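You operate a simulated robot arm through the tools that you are given. There is no shell and no other tool. Be economical: measure what you need, move in short steps, check, and stop when the job is done.

Carry out the task below with a simulated two-armed robot. There is one attempt and no reset: what you move stays moved.

TASK
Put the orange band seat on the yellow-edged bench. Put the yellow bottle from the orange-edged bench on top of the white seal box there. Pick up the short grey spacer with one hand, pass it to the other hand and put it on the shelf under the purple-edged bench. Do these in any order. Set down upright: bottle.

The check looks at the end state, three seconds after you hand in, the way a careful person would. Anything else that was tipped, shoved, dropped, spilled or broken makes it a failure. Lids that push on must go on centred and level and be pressed home; caps that screw on are set level and turned clockwise until they are tight.

THE ROBOT
Two 7-joint arms with three-finger grippers on one trunk, on a base that drives. Base frame: it is fixed to the floor where the robot stands at the start and does not move with it; the origin is under the middle of the robot, x ahead of it, y to its left, z up; the surface under the hand at the start is at about z = 80. Lengths are in cm, angles in degrees, forces in N, time in s.
The left shoulder is at the start at [7, 14.6, 118.8], the right one opposite. With the tool pointing down near the work surface each hand reaches from about 26 to 68 cm from the robot's upright axis, wherever it stands, measured 20 degrees to its own side. Places, roughly: bottle [-875, -250, 75]; seal box [-875, -300, 75]; shelf under the purple-edged bench [-870, -120, 30]; short grey spacer [-850, -175, 100]; yellow-edged bench [-190, 210, 90]. Payload 2.2 kg a hand.
The tool frame of a hand sits at the grasp point between the pads (the TCP): z along the fingers, y along the line on which they close. The tips reach 2.8 cm beyond it. Largest opening 10.2 cm; the body of the gripper starts 7.1 cm behind the TCP.
Orientation is told as [roll, pitch, yaw] about the base's x, y, z axes, in that order, counted from this pose: with the fingers straight down and closing along the base's y, the tool's x points along the base's -x, its y along +y and its z along -z.

THE INTERFACE
- The arms move only by the tool jog_arm. It takes "left_plan", "right_plan" or both (then of equal length, played together; a hand with none holds still); each is a list of rows, each a list of 7 numbers: the opening, from 0 (shut) to 1 (fully open), then the shift along the base's x, y, z in cm, then the turn, a rotation vector about the base's x, y, z in degrees. In form: [[jaw, dx, dy, dz, ax, ay, az], ...]. A call has 1 to 8 rows; each row shifts and turns the commanded pose from where the row before left it. Rows are played at 5 a second. More than 5 cm and 8.6 degrees between two rows, or a gripper value outside its range, and nothing of the call is played. A pose out of reach is approached as far as the arm can. The call stops where the force on the tool passes 40 N (or 10 N more than at its start, if that is more) or the arm is blocked; 0.2 s more then pass. The fingers move at their own pace and stop on an object; they squeeze with about 20 N. The grip force told is the motor's: it shows also when the fingers shut on nothing. Time passes only in rows, and 0.2 s behind the last, so rows that do not move let the fingers close. The reply holds the time, the measured pose of the TCP, the force on the tool along the base axes, the opening and the grip force, in the units named above and with some noise, with the torque about the TCP (base axes, N m) and any sound that the robot's microphone picked up.
- Cameras (640 x 400 px; columns grow to the right, rows downward): "scene" is now at [12.86, 0.68, 139.75]; the picture's right is [0.09, -1.00, 0.00], its down [-0.73, -0.07, -0.69] and it looks along [0.68, 0.06, -0.73] (base axes); focal length 280 px, centre (320, 200). "left" rides on the left gripper at [7.2, 3.8, -8.6] in its tool frame; the picture's right is [-0.46, 0.89, 0.00], its down [-0.60, -0.32, -0.73] and it looks along [-0.65, -0.34, 0.68] (tool axes); focal length 256 px, centre (320, 200). "right" rides on the right gripper at [6.9, 4.4, -8.6] in its tool frame; the picture's right is [-0.53, 0.85, 0.00], its down [-0.58, -0.36, -0.73] and it looks along [-0.62, -0.39, 0.68] (tool axes); focal length 256 px, centre (320, 200). There is no depth. A picture from a camera that has moved, and an enlarged one, comes with that camera's place and axes in the base frame and with its lens.
- grab_frame(camera): a new picture of that camera. It takes no simulated time.
- raise_lower(by): slides the trunk up (or, below 0, down) by that many cm; the arms and the scene camera ride with it, the base frame stays. It gives what a move gives, with no picture.
- base_move(legs): drives the robot by 1 to 6 legs, each [ahead, left, turn to the left] in cm, cm and degrees, along the robot's own axes; the way and the turn of a leg run together, so that a leg with both is an arc; at most 150 cm and 180 degrees a leg. The arms and the cameras ride along, it lands a little off, and it stops where it bumps. It gives what a move gives.
- aim_head(pan, tilt): turns the head with the scene camera to pan (to the left, within 86 degrees either way) and tilt (down, from -29 to 69), counted from straight ahead of the robot. It gives what a move gives.
- enlarge(camera, box): a new picture of the part [left, top, right, bottom] of that camera's present view, enlarged. It takes no simulated time.
- hand_in(): hands the job in; it is judged then, once.

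Go step by step. Nothing tells you exact positions but the pictures and the camera data: compare them with the known pose of the tool, close in by small moves and look again before you grip or let go. The budget is 165 turns and 118 pictures, counting those below and the enlarged ones. Unless the task says otherwise, let go and move clear before handing in, and close with one line.

The tools are called after ">>>" as name(argument=value, ...) on one line, values as JSON. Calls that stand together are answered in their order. jog_arm: Moves the arms, as the interface text tells. Its arguments: {"type":"object","properties":{"left_plan":{"type":"array","items":{"type":"array","items":{"type":"number"}}},"right_plan":{"type":"array","items":{"type":"array","items":{"type":"number"}}}},"required":[]} The other tools are called the same way: raise_lower (by) slides the trunk up or down; base_move (legs) drives the base; aim_head (pan, tilt) turns the head that bears the scene camera; grab_frame (camera) takes a picture; enlarge (camera, box) takes an enlarged picture of a part of a camera's view; hand_in () hands the job in.

At the start:

```text
time_s: 0.0
left_tcp_pos: [36.01, 20.37, 103.79]
left_ee_rot: [0.0, -0.1, 0.0]
left_contact_force: [-0.1, -0.6, -0.1]
left_torque: [0.01, -0.01, 0.03]
left_width: 10.18
left_gripper_force: 0.0
right_tcp_pos: [52.84, -24.15, 111.36]
right_ee_rot: [-0.1, -0.1, -0.1]
right_contact_force: [-0.2, -0.2, -0.3]
right_torque: [-0.02, 0.02, 0.04]
right_width: 10.2
right_gripper_force: 0.1
trunk travel left (down, up): [-72.5, 21.5]
robot x, y, heading: [-0.01, -0.07, -0.0]
head pan, tilt: [5.3, 46.7]
```

scene: 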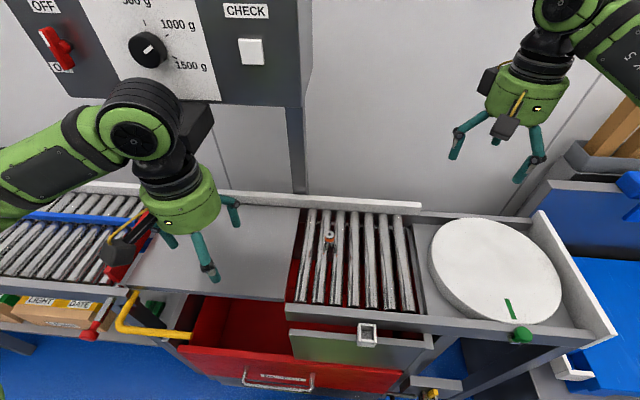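
right: 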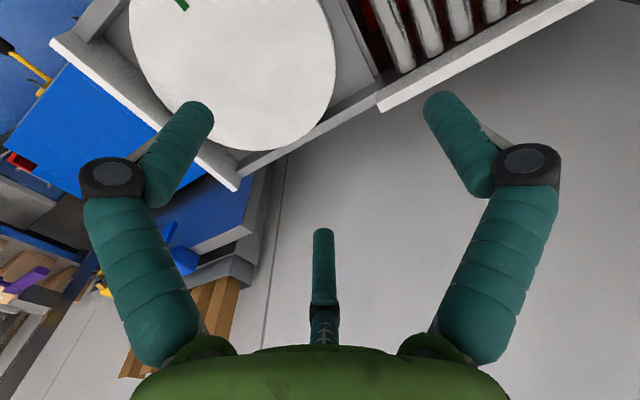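
left: 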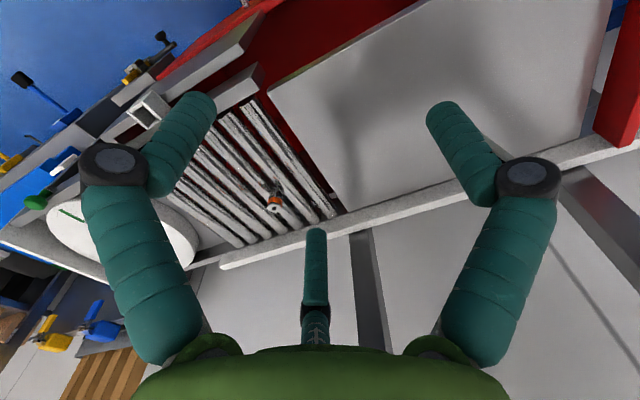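

I see a roller conveyor with a small object with an orange band on the rollers in front of me; it may be the "orange band seat". I'll enlarge it first.

>>> enlarge(camera="scene", box=[270, 190, 430, 290])

>>> enlarge(camera="left", box=[200, 150, 340, 240])

```text
4.00 times, centred on (350, 240) of scene
camera zoom: at [12.86, 0.68, 139.75], right [0.09, -1.0, 0.0], down [-0.73, -0.07, -0.69], along [0.68, 0.06, -0.73], focal length 1118 px, centre (200, 40)
```

zoom: 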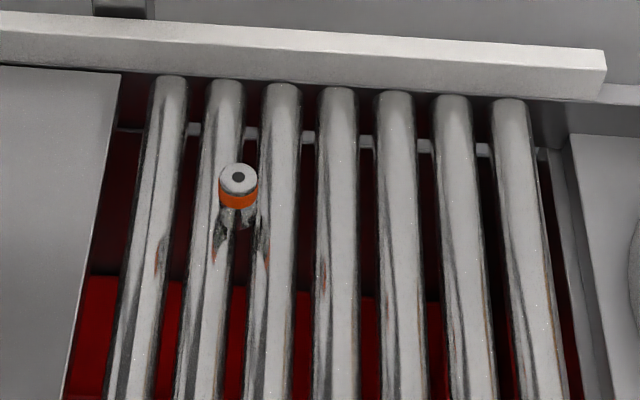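

```text
4.44 times, centred on (270, 195) of left
camera zoom: at [28.95, 24.12, 112.44], right [0.46, 0.89, 0.0], down [0.6, -0.32, 0.73], along [0.65, -0.34, -0.68], focal length 1138 px, centre (542, 222)
```

zoom: 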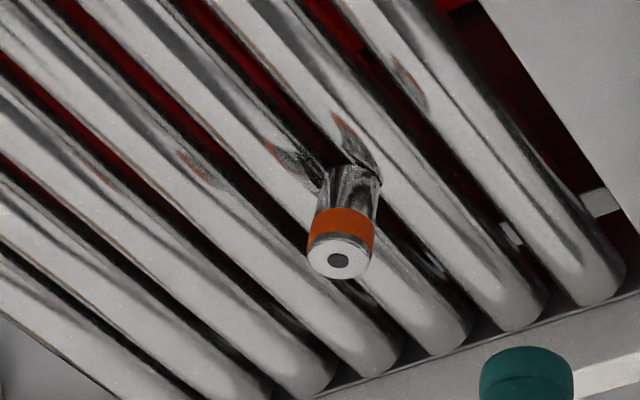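

The orange-banded seat stands on the rollers at about [54.6, 1.9], top near z = 83.5, 2.4 cm wide. I move the left hand above it.

>>> jog_arm(left_plan=[[0.6, 3.1, -3.08, 0, 0, 0, 0], [0.6, 3.1, -3.08, 0, 0, 0, 0], [0.6, 3.1, -3.08, 0, 0, 0, 0], [0.6, 3.1, -3.08, 0, 0, 0, 0], [0.6, 3.1, -3.08, 0, 0, 0, 0], [0.6, 3.1, -3.08, 0, 0, 0, 0], [0.6, 0, 0, -4.5, 0, 0, 0], [0.6, 0, 0, -4.5, 0, 0, 0]])

>>> grab_frame(camera="left")

>>> grab_frame(camera="scene")

```text
time_s: 1.8
left_tcp_pos: [54.53, 1.98, 94.7]
left_ee_rot: [0.0, 0.1, 0.0]
left_contact_force: [0.3, 0.5, 0.0]
left_torque: [0.02, 0.07, -0.03]
left_width: 6.12
left_gripper_force: 0.0
right_tcp_pos: [52.95, -24.11, 111.38]
right_ee_rot: [0.0, -0.1, 0.0]
right_contact_force: [-0.4, 0.1, 0.3]
right_torque: [0.02, 0.02, 0.0]
right_width: 10.19
right_gripper_force: 0.0
trunk travel left (down, up): [-72.5, 21.5]
robot x, y, heading: [-0.07, 0.14, 0.1]
head pan, tilt: [5.3, 46.7]
```

```text
112 pictures are left
camera left: at [47.55, 5.74, 103.32], right [0.46, 0.89, 0.0], down [0.6, -0.32, 0.73], along [0.65, -0.34, -0.68], focal length 256 px, centre (320, 200)
```

left: 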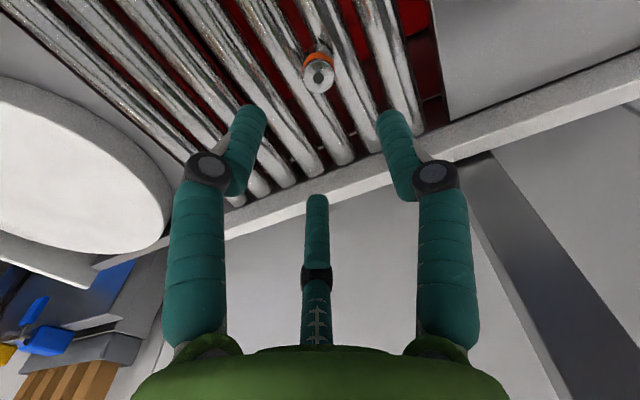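

```text
111 pictures are left
camera scene: at [12.92, 0.69, 139.75], right [0.09, -1.0, 0.0], down [-0.73, -0.07, -0.69], along [0.68, 0.06, -0.73], focal length 280 px, centre (320, 200)
```

scene: 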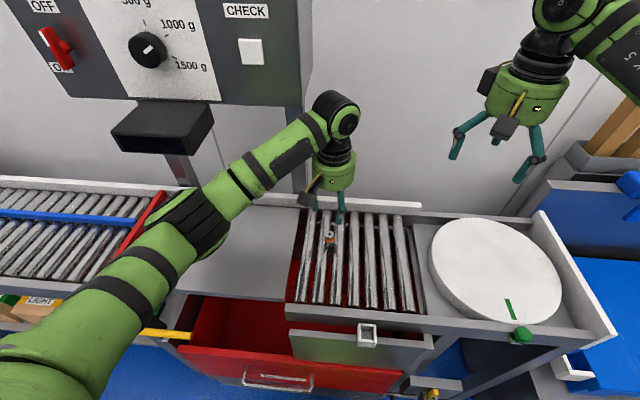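

The hand is over the seat; I check the gripper's shape closer before going down.

>>> enlarge(camera="scene", box=[270, 140, 400, 260])

```text
3.33 times, centred on (335, 200) of scene
camera zoom: at [12.92, 0.69, 139.75], right [0.09, -1.0, 0.0], down [-0.73, -0.07, -0.69], along [0.68, 0.06, -0.73], focal length 932 px, centre (270, 200)
```

zoom: 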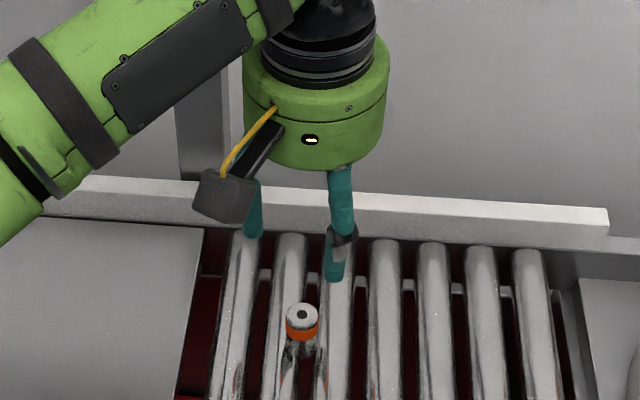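

Two fingers straddle the seat. I go down with the opening at 5 cm.

>>> jog_arm(left_plan=[[0.5, 0, 0, -4, 0, 0, 0], [0.5, 0, 0, -4, 0, 0, 0], [0.5, 0, 0, -2, 0, 0, 0]])

>>> grab_frame(camera="left")

>>> enlarge(camera="scene", box=[270, 140, 400, 260])

```text
time_s: 2.6
left_tcp_pos: [54.43, 1.99, 84.74]
left_ee_rot: [0.0, 0.0, 0.0]
left_contact_force: [-0.1, 0.0, 0.0]
left_torque: [-0.02, -0.03, -0.01]
left_width: 5.1
left_gripper_force: 0.1
right_tcp_pos: [52.8, -24.1, 111.28]
right_ee_rot: [0.1, -0.1, 0.0]
right_contact_force: [-0.5, -1.5, -0.3]
right_torque: [0.0, -0.04, -0.02]
right_width: 10.18
right_gripper_force: 0.0
trunk travel left (down, up): [-72.5, 21.5]
robot x, y, heading: [-0.07, -0.13, 0.3]
head pan, tilt: [5.3, 46.7]
```

```text
109 pictures are left
camera left: at [47.48, 5.74, 93.37], right [0.46, 0.89, 0.0], down [0.6, -0.32, 0.73], along [0.65, -0.34, -0.68], focal length 256 px, centre (320, 200)
```

left: 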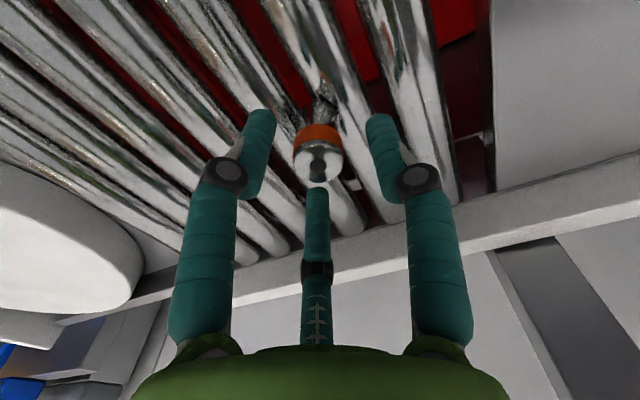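

```text
3.33 times, centred on (335, 200) of scene
camera zoom: at [12.85, 0.66, 139.75], right [0.09, -1.0, 0.0], down [-0.73, -0.07, -0.69], along [0.68, 0.06, -0.73], focal length 932 px, centre (270, 200)
```

zoom: 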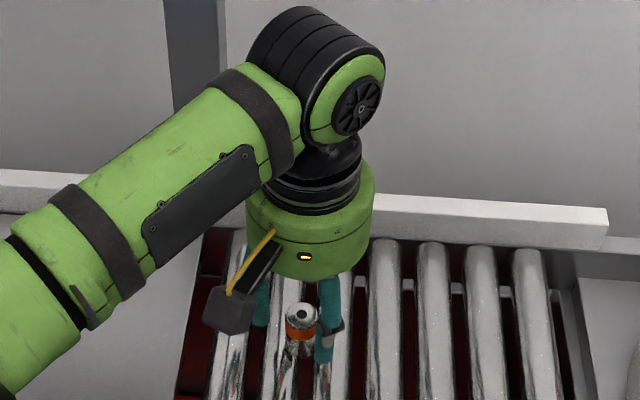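

The seat is centred. I lower a bit more and close.

>>> jog_arm(left_plan=[[0.5, 0.1, 0, -1.2, 0, 0, 0], [0.15, 0, 0, 0, 0, 0, 0], [0.0, 0, 0, 0, 0, 0, 0], [0.0, 0, 0, 0, 0, 0, 0]])

>>> grab_frame(camera="left")

```text
time_s: 3.6
left_tcp_pos: [54.62, 2.07, 83.59]
left_ee_rot: [0.0, -0.1, 0.0]
left_contact_force: [-0.2, 0.2, -0.1]
left_torque: [-0.01, -0.03, -0.01]
left_width: 2.54
left_gripper_force: 20.3
right_tcp_pos: [52.79, -24.05, 111.24]
right_ee_rot: [0.0, 0.0, 0.1]
right_contact_force: [0.5, -0.2, 0.1]
right_torque: [-0.01, -0.01, -0.01]
right_width: 10.19
right_gripper_force: 0.0
trunk travel left (down, up): [-72.5, 21.5]
robot x, y, heading: [0.1, 0.48, 0.2]
head pan, tilt: [5.3, 46.7]
```

```text
107 pictures are left
camera left: at [47.63, 5.79, 92.16], right [0.46, 0.89, 0.0], down [0.6, -0.32, 0.73], along [0.65, -0.34, -0.68], focal length 256 px, centre (320, 200)
```

left: 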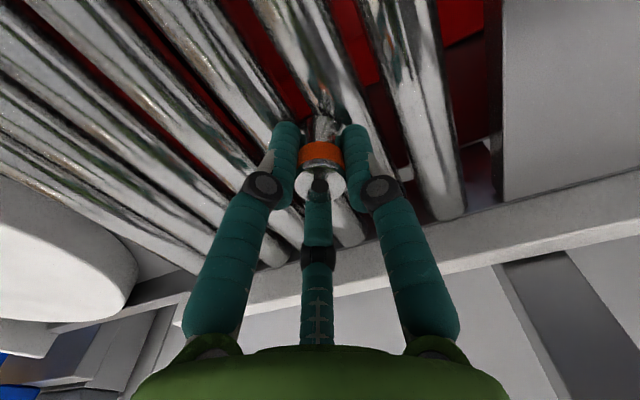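

Gripped at 2.54 cm. I lift it straight up.

>>> jog_arm(left_plan=[[0.0, 0, 0, 3, 0, 0, 0], [0.0, 0, 0, 4.5, 0, 0, 0], [0.0, 0, 0, 4.5, 0, 0, 0], [0.0, 0, 0, 4.5, 0, 0, 0], [0.0, 0, 0, 4.5, 0, 0, 0]])

>>> grab_frame(camera="left")

>>> aim_head(pan=86, tilt=15)

>>> grab_frame(camera="scene")

>>> aim_head(pan=-86, tilt=15)

>>> grab_frame(camera="scene")

```text
time_s: 4.8
left_tcp_pos: [54.51, 1.88, 104.36]
left_ee_rot: [-0.1, 0.0, 0.0]
left_contact_force: [1.1, 0.3, -0.7]
left_torque: [-0.02, -0.03, 0.01]
left_width: 2.5
left_gripper_force: 20.1
right_tcp_pos: [52.8, -24.03, 111.4]
right_ee_rot: [-0.1, -0.2, 0.0]
right_contact_force: [0.3, 0.2, -0.1]
right_torque: [-0.01, -0.04, -0.01]
right_width: 10.19
right_gripper_force: 0.1
trunk travel left (down, up): [-72.5, 21.5]
robot x, y, heading: [-0.25, 0.13, 0.2]
head pan, tilt: [5.3, 46.7]
```

```text
106 pictures are left
camera left: at [47.45, 5.57, 112.99], right [0.46, 0.89, 0.0], down [0.6, -0.32, 0.73], along [0.65, -0.34, -0.68], focal length 256 px, centre (320, 200)
```

left: 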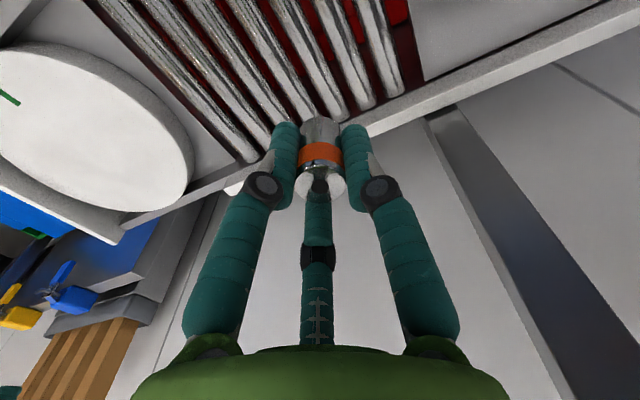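

```text
time_s: 6.3
left_tcp_pos: [54.59, 1.97, 104.24]
left_ee_rot: [0.0, 0.0, 0.1]
left_contact_force: [0.6, -0.9, -1.3]
left_torque: [0.02, -0.01, 0.06]
left_width: 2.49
left_gripper_force: 20.0
right_tcp_pos: [52.85, -24.03, 111.3]
right_ee_rot: [0.0, 0.0, 0.0]
right_contact_force: [-0.1, 0.7, -0.1]
right_torque: [0.0, -0.03, 0.02]
right_width: 10.21
right_gripper_force: 0.1
trunk travel left (down, up): [-72.5, 21.5]
robot x, y, heading: [0.44, -0.24, 0.1]
head pan, tilt: [85.9, 15.0]
```

```text
105 pictures are left
camera scene: at [5.59, 9.27, 144.67], right [1.0, -0.07, 0.0], down [-0.02, -0.26, -0.97], along [0.07, 0.96, -0.26], focal length 280 px, centre (320, 200)
```

scene: 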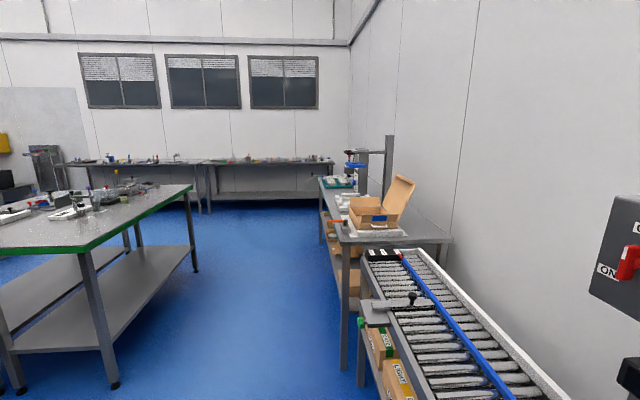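

```text
time_s: 8.9
left_tcp_pos: [54.59, 1.77, 104.26]
left_ee_rot: [-0.1, -0.1, 0.1]
left_contact_force: [0.5, 0.3, -2.0]
left_torque: [-0.03, 0.01, -0.02]
left_width: 2.49
left_gripper_force: 19.8
right_tcp_pos: [52.81, -24.09, 111.33]
right_ee_rot: [0.0, 0.0, 0.1]
right_contact_force: [-0.3, -0.5, 0.8]
right_torque: [-0.01, 0.02, 0.01]
right_width: 10.21
right_gripper_force: 0.0
trunk travel left (down, up): [-72.5, 21.5]
robot x, y, heading: [0.18, -0.39, -0.1]
head pan, tilt: [-85.9, 15.0]
```

```text
104 pictures are left
camera scene: at [5.59, -9.37, 144.67], right [-1.0, -0.07, 0.0], down [-0.02, 0.26, -0.97], along [0.07, -0.96, -0.26], focal length 280 px, centre (320, 200)
```

scene: 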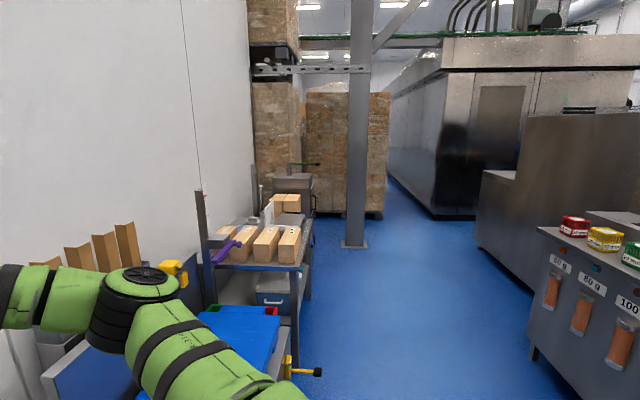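

The seat is held and free. I tuck both hands, then back away from the conveyor and turn toward the room.

>>> jog_arm(left_plan=[[0.0, -3.6, 2.8, 1, 0, 0, 0], [0.0, -3.6, 2.8, 1, 0, 0, 0], [0.0, -3.6, 2.8, 1, 0, 0, 0], [0.0, -3.6, 2.8, 1, 0, 0, 0], [0.0, -3.6, 2.8, 1, 0, 0, 0]], right_plan=[[0.3, -3, 0.8, 0, 0, 0, 0], [0.3, -3, 0.8, 0, 0, 0, 0], [0.3, -3, 0.8, 0, 0, 0, 0], [0.3, -3, 0.8, 0, 0, 0, 0], [0.3, -3, 0.8, 0, 0, 0, 0]])

>>> base_move(legs=[[-40, 0, 0]])

>>> aim_head(pan=86, tilt=25)

>>> grab_frame(camera="scene")

```text
time_s: 9.3
left_tcp_pos: [51.57, 3.14, 105.12]
left_ee_rot: [-0.8, -0.3, -1.7]
left_contact_force: [6.8, -11.6, -2.3]
left_torque: [1.42, 0.88, -0.93]
left_width: 2.49
left_gripper_force: 20.1
right_tcp_pos: [50.41, -23.51, 111.32]
right_ee_rot: [0.1, -0.1, 0.0]
right_contact_force: [-0.3, 0.4, 0.3]
right_torque: [-0.06, -0.04, 0.01]
right_width: 3.06
right_gripper_force: 0.1
trunk travel left (down, up): [-72.5, 21.5]
robot x, y, heading: [-0.18, -0.14, -0.1]
head pan, tilt: [-85.9, 15.0]
stopped in row 2 (left hand): the force on the tool passed its limit at 55 N (the readings are from after the stop); the commanded pose is now the measured one
```

```text
time_s: 11.9
left_tcp_pos: [11.12, 3.52, 105.13]
left_ee_rot: [-0.6, -0.1, -1.3]
left_contact_force: [-0.9, 0.7, -0.6]
left_torque: [-0.03, 0.03, 0.01]
left_width: 2.26
left_gripper_force: 20.1
right_tcp_pos: [9.92, -23.48, 111.27]
right_ee_rot: [0.2, 0.0, 0.0]
right_contact_force: [0.5, 1.2, -0.8]
right_torque: [0.05, 0.01, -0.01]
right_width: 3.03
right_gripper_force: 0.0
trunk travel left (down, up): [-72.5, 21.5]
robot x, y, heading: [-40.71, 0.31, -0.1]
head pan, tilt: [-85.9, 15.0]
```

```text
time_s: 14.5
left_tcp_pos: [11.06, 3.44, 105.07]
left_ee_rot: [-0.6, -0.2, -1.4]
left_contact_force: [1.0, -0.2, -0.8]
left_torque: [-0.01, -0.03, -0.01]
left_width: 2.22
left_gripper_force: 19.9
right_tcp_pos: [9.84, -23.47, 111.37]
right_ee_rot: [0.0, 0.1, 0.1]
right_contact_force: [0.0, 0.0, -0.3]
right_torque: [-0.01, 0.0, 0.01]
right_width: 3.05
right_gripper_force: 0.0
trunk travel left (down, up): [-72.5, 21.5]
robot x, y, heading: [-40.96, 0.15, 0.0]
head pan, tilt: [85.9, 25.0]
```

```text
103 pictures are left
camera scene: at [-34.96, 9.19, 143.05], right [1.0, -0.07, 0.0], down [-0.03, -0.42, -0.91], along [0.07, 0.9, -0.42], focal length 280 px, centre (320, 200)
```

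scene: 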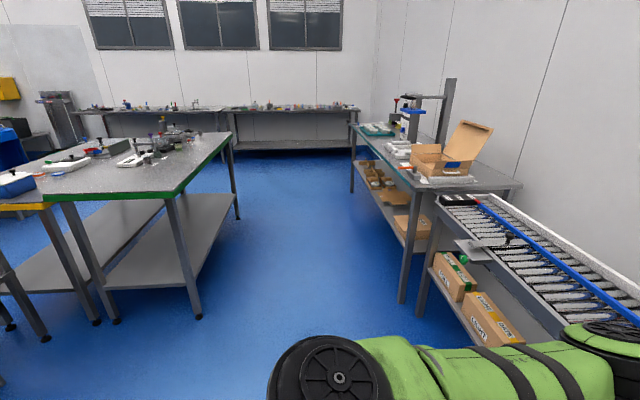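

The left hand bumped something while tucking; the grip width changed. I check the seat and the place it hit.

>>> grab_frame(camera="left")

>>> aim_head(pan=0, tilt=30)

>>> grab_frame(camera="scene")

```text
102 pictures are left
camera left: at [4.11, 7.47, 113.67], right [0.49, 0.87, -0.01], down [0.59, -0.32, 0.74], along [0.64, -0.36, -0.68], focal length 256 px, centre (320, 200)
```

left: 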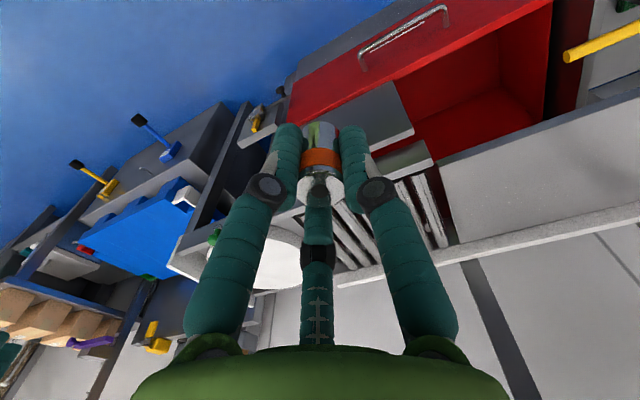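

```text
time_s: 16.1
left_tcp_pos: [10.89, 3.42, 105.1]
left_ee_rot: [-0.6, -0.2, -1.4]
left_contact_force: [0.2, 0.1, -1.4]
left_torque: [0.01, 0.01, 0.0]
left_width: 2.26
left_gripper_force: 20.1
right_tcp_pos: [9.87, -23.36, 111.42]
right_ee_rot: [0.1, 0.0, -0.1]
right_contact_force: [0.1, 0.2, 0.3]
right_torque: [0.01, -0.01, 0.0]
right_width: 3.05
right_gripper_force: 0.0
trunk travel left (down, up): [-72.5, 21.5]
robot x, y, heading: [-40.85, 0.23, -0.2]
head pan, tilt: [0.0, 30.0]
```

```text
101 pictures are left
camera scene: at [-26.6, -0.01, 142.25], right [0.0, -1.0, 0.0], down [-0.5, 0.0, -0.87], along [0.87, 0.0, -0.5], focal length 280 px, centre (320, 200)
```

scene: 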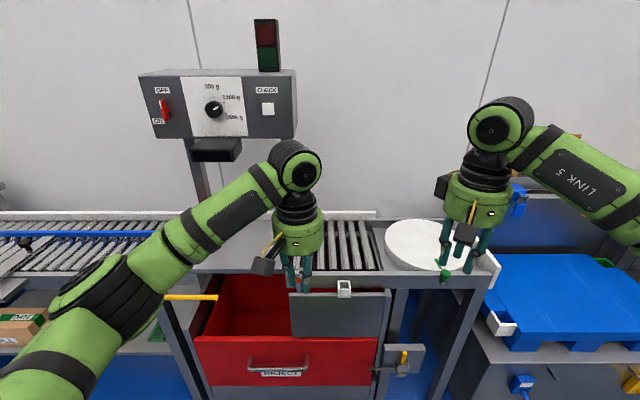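

The seat is still held upright. I check the panel that the wrist may have touched.

>>> enlarge(camera="scene", box=[130, 10, 310, 170])

```text
2.50 times, centred on (220, 90) of scene
camera zoom: at [-26.6, -0.01, 142.25], right [0.0, -1.0, 0.0], down [-0.5, 0.0, -0.87], along [0.87, 0.0, -0.5], focal length 699 px, centre (570, 475)
```

zoom: 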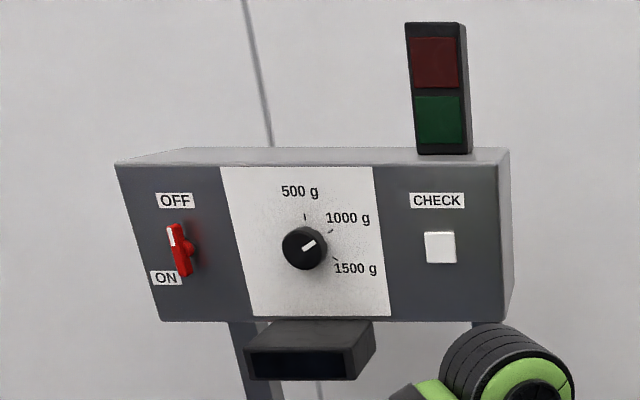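

The panel looks unchanged (off, 1000 g). Now I tuck the arms in free space and turn around to look at the benches.

>>> jog_arm(left_plan=[[0.0, -3, 2.8, 0, 0, 0, 0], [0.0, -3, 2.8, 0, 0, 0, 0], [0.0, -3, 2.8, 0, 0, 0, 0], [0.0, -3, 2.8, 0, 0, 0, 0], [0.0, -3, 2.8, 0, 0, 0, 0]], right_plan=[[0.3, -3, 0.8, 0, 0, 0, 0], [0.3, -3, 0.8, 0, 0, 0, 0], [0.3, -3, 0.8, 0, 0, 0, 0], [0.3, -3, 0.8, 0, 0, 0, 0], [0.3, -3, 0.8, 0, 0, 0, 0]])

>>> base_move(legs=[[-25, 0, 0], [0, 0, 135]])

>>> grab_frame(camera="scene")

>>> aim_head(pan=45, tilt=20)

>>> grab_frame(camera="scene")

```text
time_s: 17.3
left_tcp_pos: [-4.13, 17.66, 105.23]
left_ee_rot: [-0.7, -0.3, -1.3]
left_contact_force: [-0.9, 0.6, -0.7]
left_torque: [0.02, -0.03, 0.04]
left_width: 2.23
left_gripper_force: 19.9
right_tcp_pos: [-5.42, -19.25, 111.4]
right_ee_rot: [0.0, -0.1, 0.0]
right_contact_force: [0.9, -0.6, 0.0]
right_torque: [-0.03, -0.03, 0.01]
right_width: 3.05
right_gripper_force: 0.1
trunk travel left (down, up): [-72.5, 21.5]
robot x, y, heading: [-40.44, 0.11, 0.3]
head pan, tilt: [0.0, 30.0]
```

```text
time_s: 24.6
left_tcp_pos: [-102.7, 15.83, 105.2]
left_ee_rot: [-0.7, -0.2, 130.5]
left_contact_force: [0.4, -0.7, -1.2]
left_torque: [-0.01, -0.01, -0.02]
left_width: 2.25
left_gripper_force: 20.1
right_tcp_pos: [-74.48, 39.52, 111.39]
right_ee_rot: [0.1, -0.1, 131.8]
right_contact_force: [-0.5, 0.1, 1.0]
right_torque: [-0.02, -0.04, 0.03]
right_width: 3.07
right_gripper_force: 0.1
trunk travel left (down, up): [-72.5, 21.5]
robot x, y, heading: [-65.57, 0.55, 131.6]
head pan, tilt: [0.0, 30.0]
```

```text
99 pictures are left
camera scene: at [-74.82, 10.61, 142.25], right [0.75, 0.67, 0.0], down [0.33, -0.37, -0.87], along [-0.58, 0.65, -0.5], focal length 280 px, centre (320, 200)
```

scene: 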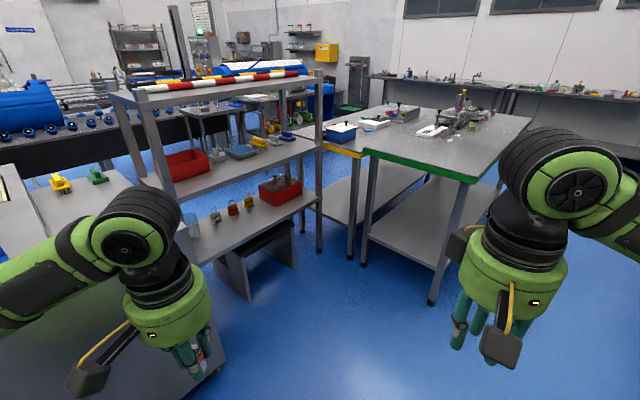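

```text
time_s: 25.7
left_tcp_pos: [-102.71, 15.88, 105.06]
left_ee_rot: [-0.6, -0.2, 130.5]
left_contact_force: [-0.8, 0.2, -1.0]
left_torque: [0.03, 0.01, -0.03]
left_width: 2.23
left_gripper_force: 20.4
right_tcp_pos: [-74.52, 39.5, 111.39]
right_ee_rot: [0.2, 0.0, 131.8]
right_contact_force: [0.0, -0.4, 0.1]
right_torque: [0.01, 0.0, 0.01]
right_width: 3.07
right_gripper_force: 0.1
trunk travel left (down, up): [-72.5, 21.5]
robot x, y, heading: [-65.24, 0.18, 131.5]
head pan, tilt: [45.0, 20.0]
```

```text
98 pictures are left
camera scene: at [-78.11, 4.4, 143.86], right [0.06, 1.0, 0.0], down [0.34, -0.02, -0.94], along [-0.94, 0.05, -0.34], focal length 280 px, centre (320, 200)
```

scene: 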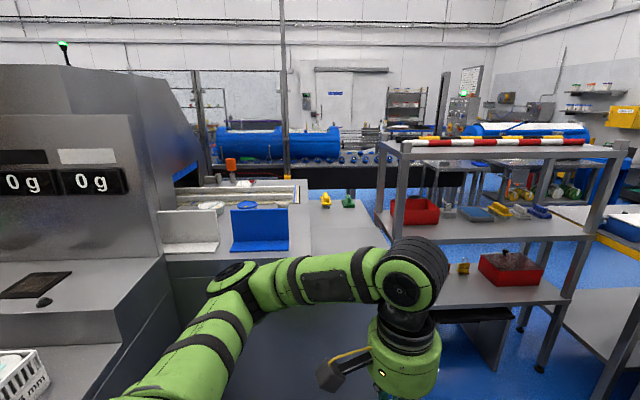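

The yellow-edged bench stands just left of the green-edged one, its near end at about y = 130, with a rack to its left. I drive closer and look.

>>> base_move(legs=[[71, -10, 0], [0, 0, -41]])

>>> aim_head(pan=30, tilt=35)

>>> grab_frame(camera="scene")

```text
time_s: 31.4
left_tcp_pos: [-123.28, 94.7, 105.02]
left_ee_rot: [-0.6, -0.2, 90.3]
left_contact_force: [0.5, -0.7, -1.8]
left_torque: [-0.04, 0.02, -0.03]
left_width: 2.25
left_gripper_force: 20.0
right_tcp_pos: [-86.55, 94.55, 111.4]
right_ee_rot: [0.2, 0.0, 91.7]
right_contact_force: [-0.8, 0.4, -0.2]
right_torque: [0.02, -0.01, 0.03]
right_width: 3.02
right_gripper_force: 0.1
trunk travel left (down, up): [-72.5, 21.5]
robot x, y, heading: [-104.94, 58.19, 91.5]
head pan, tilt: [45.0, 20.0]
```

```text
time_s: 32.2
left_tcp_pos: [-123.21, 94.68, 105.09]
left_ee_rot: [-0.6, -0.2, 90.5]
left_contact_force: [0.0, 0.0, -1.4]
left_torque: [-0.01, -0.02, 0.0]
left_width: 2.25
left_gripper_force: 20.3
right_tcp_pos: [-86.5, 94.52, 111.34]
right_ee_rot: [0.1, 0.0, 91.7]
right_contact_force: [-0.5, -0.4, -0.8]
right_torque: [-0.01, 0.0, -0.01]
right_width: 3.04
right_gripper_force: 0.1
trunk travel left (down, up): [-72.5, 21.5]
robot x, y, heading: [-104.74, 58.77, 91.6]
head pan, tilt: [30.0, 35.0]
```

```text
97 pictures are left
camera scene: at [-109.69, 71.0, 141.48], right [0.85, 0.52, 0.0], down [0.3, -0.49, -0.82], along [-0.43, 0.7, -0.57], focal length 280 px, centre (320, 200)
```

scene: 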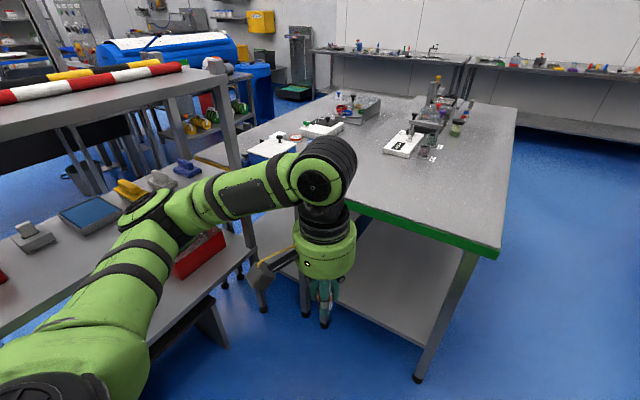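

The rack's right post is near (-186, 133); the yellow bench begins around x = -160. The left wrist camera may show it.

>>> grab_frame(camera="left")

>>> enlarge(camera="scene", box=[190, 60, 470, 240])

```text
96 pictures are left
camera left: at [-126.92, 87.3, 113.71], right [-0.89, 0.46, -0.01], down [0.31, 0.6, 0.74], along [0.34, 0.65, -0.68], focal length 256 px, centre (320, 200)
```

left: 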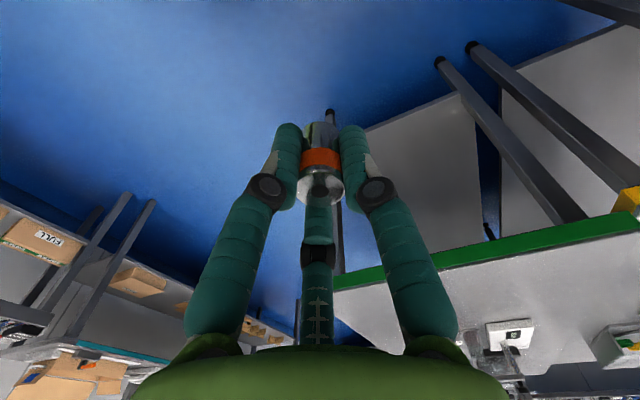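

```text
2.22 times, centred on (330, 150) of scene
camera zoom: at [-109.69, 71.0, 141.48], right [0.85, 0.52, 0.0], down [0.3, -0.49, -0.82], along [-0.43, 0.7, -0.57], focal length 621 px, centre (298, 311)
```

zoom: 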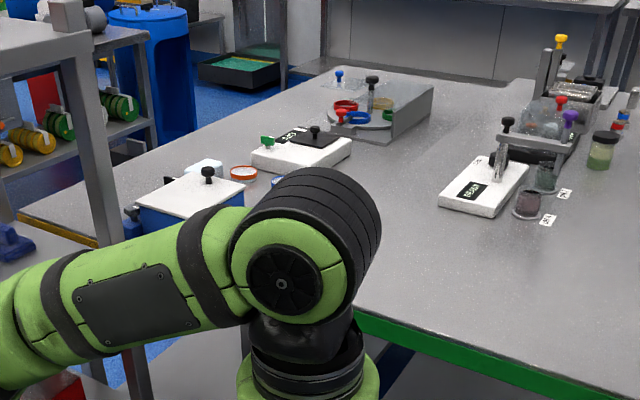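

The yellow bench spans x −210 to −155 with its edge at y ≈ 134. I raise the trunk a little and move in front of its free right part.

>>> raise_lower(by=8)

>>> base_move(legs=[[0, 34, 0], [27, 0, -1.5]])

>>> grab_frame(camera="left")

>>> grab_frame(camera="scene")

```text
time_s: 33.4
left_tcp_pos: [-123.24, 94.59, 113.12]
left_ee_rot: [-0.6, -0.2, 90.4]
left_contact_force: [-0.2, -0.6, -1.6]
left_torque: [0.0, 0.01, -0.02]
left_width: 2.23
left_gripper_force: 20.0
right_tcp_pos: [-86.55, 94.56, 119.41]
right_ee_rot: [0.1, 0.0, 91.7]
right_contact_force: [0.5, -0.3, 0.4]
right_torque: [0.01, -0.02, 0.02]
right_width: 3.07
right_gripper_force: 0.1
trunk travel left (down, up): [-80.5, 13.5]
robot x, y, heading: [-104.49, 58.7, 91.6]
head pan, tilt: [30.0, 35.0]
```

```text
time_s: 35.5
left_tcp_pos: [-154.28, 93.89, 113.23]
left_ee_rot: [-0.5, -0.2, 89.9]
left_contact_force: [-0.5, -0.3, -1.4]
left_torque: [0.03, 0.02, 0.02]
left_width: 2.23
left_gripper_force: 19.9
right_tcp_pos: [-117.52, 93.68, 119.27]
right_ee_rot: [0.2, 0.0, 91.8]
right_contact_force: [0.3, 0.1, -0.4]
right_torque: [-0.01, -0.05, 0.01]
right_width: 3.06
right_gripper_force: 0.0
trunk travel left (down, up): [-80.5, 13.5]
robot x, y, heading: [-136.16, 57.78, 91.3]
head pan, tilt: [30.0, 35.0]
stopped in leg 1: the robot was blocked; the commanded pose is now the measured one
```

```text
94 pictures are left
camera left: at [-157.86, 86.55, 121.75], right [-0.88, 0.47, -0.01], down [0.31, 0.6, 0.74], along [0.35, 0.65, -0.68], focal length 256 px, centre (320, 200)
```

left: 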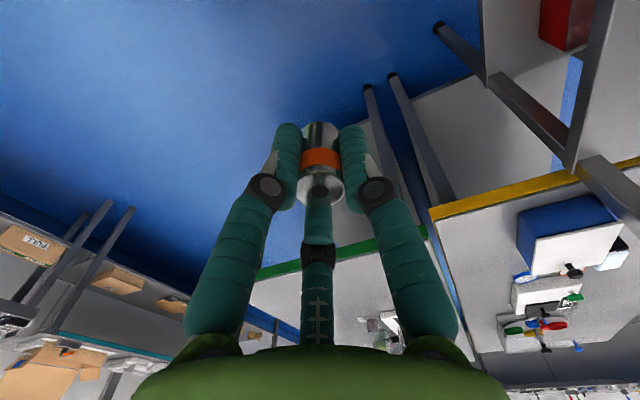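

```text
93 pictures are left
camera scene: at [-140.76, 70.24, 149.49], right [0.85, 0.52, 0.0], down [0.3, -0.49, -0.82], along [-0.43, 0.7, -0.57], focal length 280 px, centre (320, 200)
```

scene: 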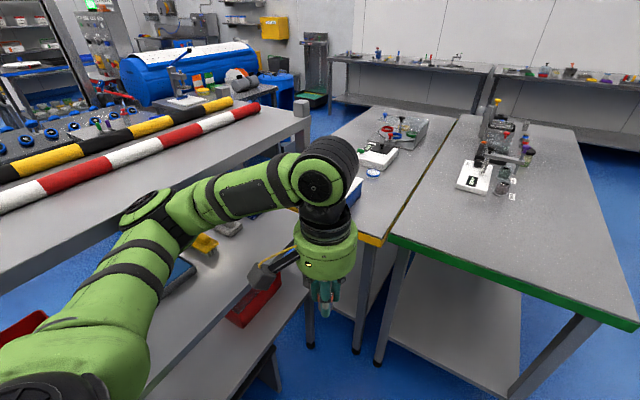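

The base stopped because the left elbow probably touched the rack; I back off to the right and then go ahead. The free strip of the yellow bench is near (-164, 142).

>>> base_move(legs=[[0, -10, 0], [30, 0, 0]])

>>> grab_frame(camera="left")

>>> aim_head(pan=60, tilt=40)

>>> grab_frame(camera="scene")

```text
time_s: 38.3
left_tcp_pos: [-144.89, 123.9, 113.08]
left_ee_rot: [-0.7, -0.3, 89.6]
left_contact_force: [0.0, -0.6, -0.8]
left_torque: [0.03, -0.03, 0.0]
left_width: 2.23
left_gripper_force: 19.3
right_tcp_pos: [-108.26, 123.58, 119.29]
right_ee_rot: [0.0, -0.2, 91.4]
right_contact_force: [0.8, -1.3, 0.8]
right_torque: [0.03, 0.01, 0.03]
right_width: 3.05
right_gripper_force: 0.2
trunk travel left (down, up): [-80.5, 13.5]
robot x, y, heading: [-126.6, 87.67, 91.2]
head pan, tilt: [30.0, 35.0]
```

```text
92 pictures are left
camera left: at [-148.58, 116.62, 121.74], right [-0.88, 0.47, -0.01], down [0.31, 0.6, 0.74], along [0.35, 0.65, -0.68], focal length 256 px, centre (320, 200)
```

left: 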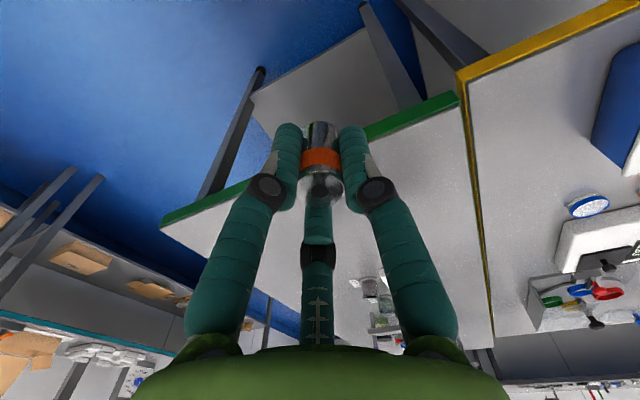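

```text
time_s: 39.2
left_tcp_pos: [-144.86, 124.06, 113.07]
left_ee_rot: [-0.7, -0.2, 89.6]
left_contact_force: [-0.2, -0.5, -0.6]
left_torque: [0.0, -0.02, -0.01]
left_width: 2.22
left_gripper_force: 19.7
right_tcp_pos: [-108.14, 123.93, 119.34]
right_ee_rot: [0.1, -0.1, 91.5]
right_contact_force: [0.2, -0.7, -0.1]
right_torque: [-0.02, 0.03, -0.01]
right_width: 3.05
right_gripper_force: 0.2
trunk travel left (down, up): [-80.5, 13.5]
robot x, y, heading: [-127.14, 88.14, 91.1]
head pan, tilt: [60.0, 40.0]
```

```text
91 pictures are left
camera scene: at [-134.46, 97.0, 148.72], right [0.48, 0.88, 0.0], down [0.56, -0.31, -0.77], along [-0.67, 0.37, -0.64], focal length 280 px, centre (320, 200)
```

scene: 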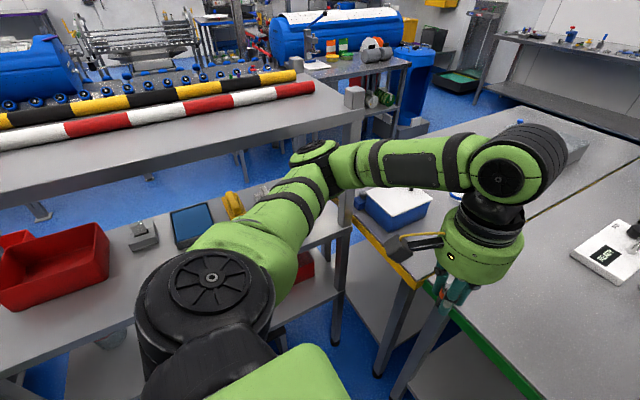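

Target spot (-163, 142) is clear; the blue box sits farther left and back. I move the left hand over it.

>>> jog_arm(left_plan=[[0, -3, 3, 0, 0, 0, 0], [0, -3, 3, 0, 0, 0, 0], [0, -3, 3, 0, 0, 0, 0], [0, -3, 3, 0, 0, 0, 0], [0, -3, 3, 0, 0, 0, 0], [0, -3, 3, 0, 0, 0, 0]])

>>> grab_frame(camera="left")

>>> grab_frame(camera="scene")

```text
time_s: 40.6
left_tcp_pos: [-162.94, 142.16, 113.25]
left_ee_rot: [-0.7, -0.1, 89.4]
left_contact_force: [-0.5, -0.3, -1.9]
left_torque: [-0.02, -0.03, 0.0]
left_width: 2.2
left_gripper_force: 20.6
right_tcp_pos: [-108.24, 124.03, 119.3]
right_ee_rot: [0.1, 0.2, 91.5]
right_contact_force: [0.4, 0.1, 0.2]
right_torque: [-0.01, 0.01, -0.02]
right_width: 3.05
right_gripper_force: 0.1
trunk travel left (down, up): [-80.5, 13.5]
robot x, y, heading: [-126.47, 88.0, 91.1]
head pan, tilt: [60.0, 40.0]
```

```text
90 pictures are left
camera left: at [-166.59, 134.88, 121.87], right [-0.88, 0.47, -0.01], down [0.31, 0.6, 0.74], along [0.35, 0.65, -0.68], focal length 256 px, centre (320, 200)
```

left: 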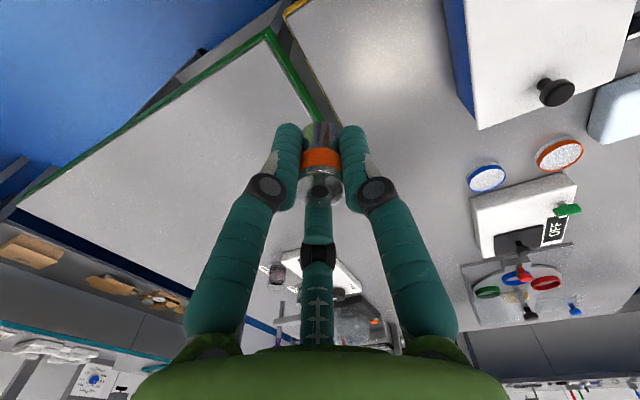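

```text
89 pictures are left
camera scene: at [-134.52, 97.13, 148.7], right [0.48, 0.88, 0.0], down [0.56, -0.31, -0.77], along [-0.67, 0.37, -0.64], focal length 280 px, centre (320, 200)
```

scene: 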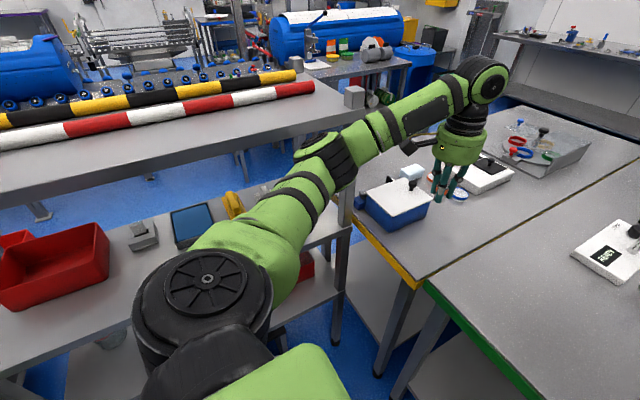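

The spot is right below, a bit close to the border, so I shift 2 cm left and 3 cm in, then lower to z ≈ 97.

>>> jog_arm(left_plan=[[0, -2, 3, 0, 0, 0, 0], [0, 0, 0, -4, 0, 0, 0], [0, 0, 0, -4, 0, 0, 0], [0, 0, 0, -4, 0, 0, 0], [0, 0, 0, -4, 0, 0, 0]])

>>> grab_frame(camera="left")

>>> enlarge(camera="scene", box=[340, 130, 520, 290])

```text
time_s: 41.8
left_tcp_pos: [-164.73, 145.18, 97.09]
left_ee_rot: [-0.6, -0.1, 89.6]
left_contact_force: [-0.3, -0.1, -1.3]
left_torque: [0.02, 0.03, -0.01]
left_width: 2.24
left_gripper_force: 20.0
right_tcp_pos: [-108.39, 123.89, 119.3]
right_ee_rot: [0.1, 0.1, 91.5]
right_contact_force: [0.0, 0.3, -0.6]
right_torque: [-0.01, -0.02, -0.01]
right_width: 3.06
right_gripper_force: 0.0
trunk travel left (down, up): [-80.5, 13.5]
robot x, y, heading: [-126.94, 87.88, 91.0]
head pan, tilt: [60.0, 40.0]
```

```text
88 pictures are left
camera left: at [-168.5, 137.79, 105.6], right [-0.88, 0.47, -0.01], down [0.31, 0.6, 0.74], along [0.35, 0.65, -0.68], focal length 256 px, centre (320, 200)
```

left: 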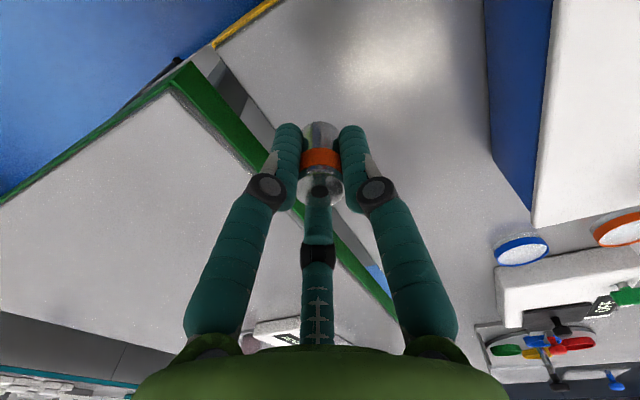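

```text
2.50 times, centred on (430, 210) of scene
camera zoom: at [-134.54, 97.09, 148.71], right [0.48, 0.88, 0.0], down [0.56, -0.31, -0.77], along [-0.67, 0.37, -0.64], focal length 699 px, centre (45, 175)
```

zoom: 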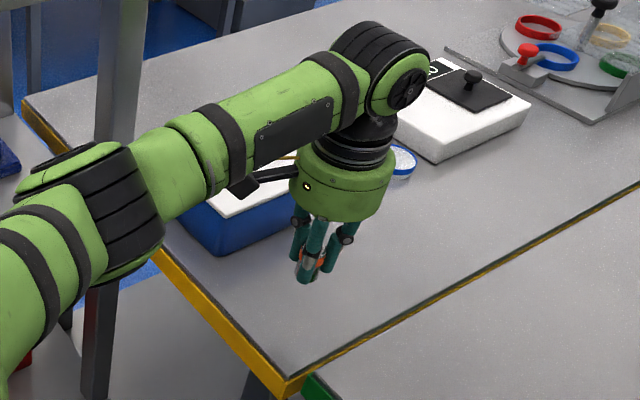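

Well above the bench surface and clear. I lower gently until contact.

>>> jog_arm(left_plan=[[0, 0, 0, -1.5, 0, 0, 0], [0, 0, 0, -1, 0, 0, 0], [0, 0, 0, -0.7, 0, 0, 0], [0, 0, 0, -0.5, 0, 0, 0]])

>>> enlarge(camera="scene", box=[400, 190, 460, 250])

```text
time_s: 42.8
left_tcp_pos: [-164.83, 145.22, 93.4]
left_ee_rot: [-0.8, -0.1, 89.6]
left_contact_force: [0.0, -0.3, -0.9]
left_torque: [0.0, 0.03, -0.03]
left_width: 2.24
left_gripper_force: 19.4
right_tcp_pos: [-108.31, 123.85, 119.32]
right_ee_rot: [0.1, 0.0, 91.4]
right_contact_force: [-0.1, -0.1, 0.0]
right_torque: [-0.02, -0.04, 0.0]
right_width: 3.03
right_gripper_force: 0.1
trunk travel left (down, up): [-80.5, 13.5]
robot x, y, heading: [-127.06, 87.68, 91.4]
head pan, tilt: [60.0, 40.0]
```

```text
6.67 times, centred on (430, 220) of scene
camera zoom: at [-134.48, 97.02, 148.72], right [0.48, 0.88, 0.0], down [0.56, -0.31, -0.77], along [-0.67, 0.37, -0.64], focal length 1864 px, centre (-413, 67)
```

zoom: 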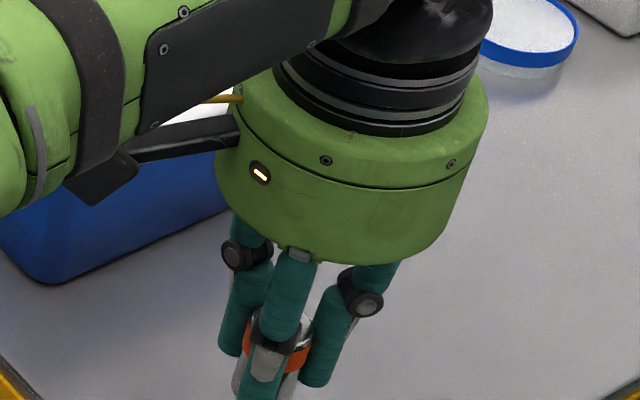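

No contact yet; I continue in small steps.

>>> jog_arm(left_plan=[[0, 0, 0, -0.3, 0, 0, 0], [0, 0, 0, -0.3, 0, 0, 0], [0, 0, 0, -0.3, 0, 0, 0]])

```text
time_s: 43.6
left_tcp_pos: [-164.81, 145.09, 92.51]
left_ee_rot: [-0.7, -0.1, 89.5]
left_contact_force: [0.6, 0.1, -1.5]
left_torque: [-0.02, 0.01, 0.02]
left_width: 2.25
left_gripper_force: 20.0
right_tcp_pos: [-108.41, 123.77, 119.3]
right_ee_rot: [0.1, 0.1, 91.5]
right_contact_force: [0.6, 0.0, -0.5]
right_torque: [-0.05, -0.02, 0.03]
right_width: 3.07
right_gripper_force: 0.0
trunk travel left (down, up): [-80.5, 13.5]
robot x, y, heading: [-126.65, 88.48, 91.0]
head pan, tilt: [60.0, 40.0]
```

>>> jog_arm(left_plan=[[0, 0, 0, -0.3, 0, 0, 0], [0, 0, 0, -0.3, 0, 0, 0], [0, 0, 0, -0.3, 0, 0, 0]])

>>> grab_frame(camera="left")

```text
time_s: 44.4
left_tcp_pos: [-164.81, 145.09, 91.48]
left_ee_rot: [-0.7, -0.2, 89.6]
left_contact_force: [0.0, 0.5, -1.4]
left_torque: [0.0, 0.01, 0.02]
left_width: 2.24
left_gripper_force: 19.8
right_tcp_pos: [-108.2, 123.78, 119.21]
right_ee_rot: [0.2, 0.0, 91.5]
right_contact_force: [-0.9, -0.4, 1.0]
right_torque: [-0.01, 0.02, -0.02]
right_width: 3.06
right_gripper_force: 0.1
trunk travel left (down, up): [-80.5, 13.5]
robot x, y, heading: [-127.02, 87.83, 91.2]
head pan, tilt: [60.0, 40.0]
```

```text
85 pictures are left
camera left: at [-168.56, 137.87, 100.21], right [-0.88, 0.47, -0.01], down [0.31, 0.6, 0.74], along [0.35, 0.65, -0.68], focal length 256 px, centre (320, 200)
```

left: 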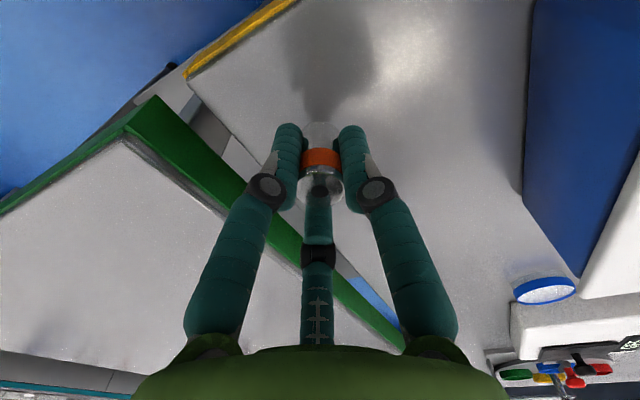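

The bench top is nearer z ≈ 84.5, so contact should come around z ≈ 88. I continue.

>>> jog_arm(left_plan=[[0, 0, 0, -0.8, 0, 0, 0], [0, 0, 0, -0.7, 0, 0, 0], [0, 0, 0, -0.4, 0, 0, 0], [0, 0, 0, -0.3, 0, 0, 0], [0, 0, 0, -0.3, 0, 0, 0]])

>>> enlarge(camera="scene", box=[390, 200, 470, 270])

```text
time_s: 45.6
left_tcp_pos: [-164.87, 145.03, 89.47]
left_ee_rot: [-0.5, -0.6, 89.6]
left_contact_force: [-2.3, 0.0, 13.2]
left_torque: [-0.21, 0.14, -0.02]
left_width: 2.23
left_gripper_force: 20.1
right_tcp_pos: [-108.14, 123.5, 119.38]
right_ee_rot: [0.1, -0.2, 91.6]
right_contact_force: [-0.4, 0.0, 0.7]
right_torque: [0.0, -0.01, -0.02]
right_width: 3.05
right_gripper_force: 0.0
trunk travel left (down, up): [-80.5, 13.5]
robot x, y, heading: [-126.67, 87.9, 91.0]
head pan, tilt: [60.0, 40.0]
```

```text
5.71 times, centred on (430, 235) of scene
camera zoom: at [-134.33, 96.68, 148.77], right [0.48, 0.88, 0.0], down [0.56, -0.31, -0.77], along [-0.67, 0.37, -0.64], focal length 1598 px, centre (-309, 0)
```

zoom: 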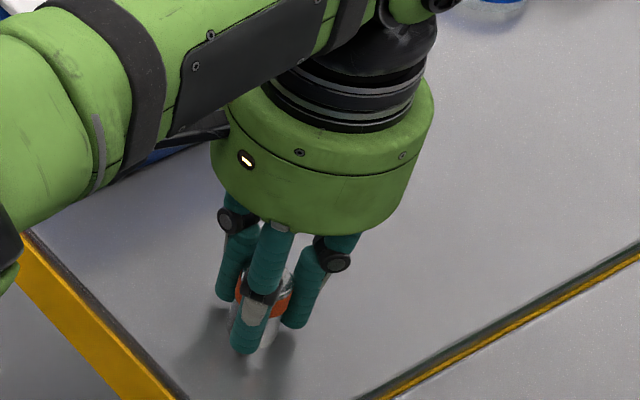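

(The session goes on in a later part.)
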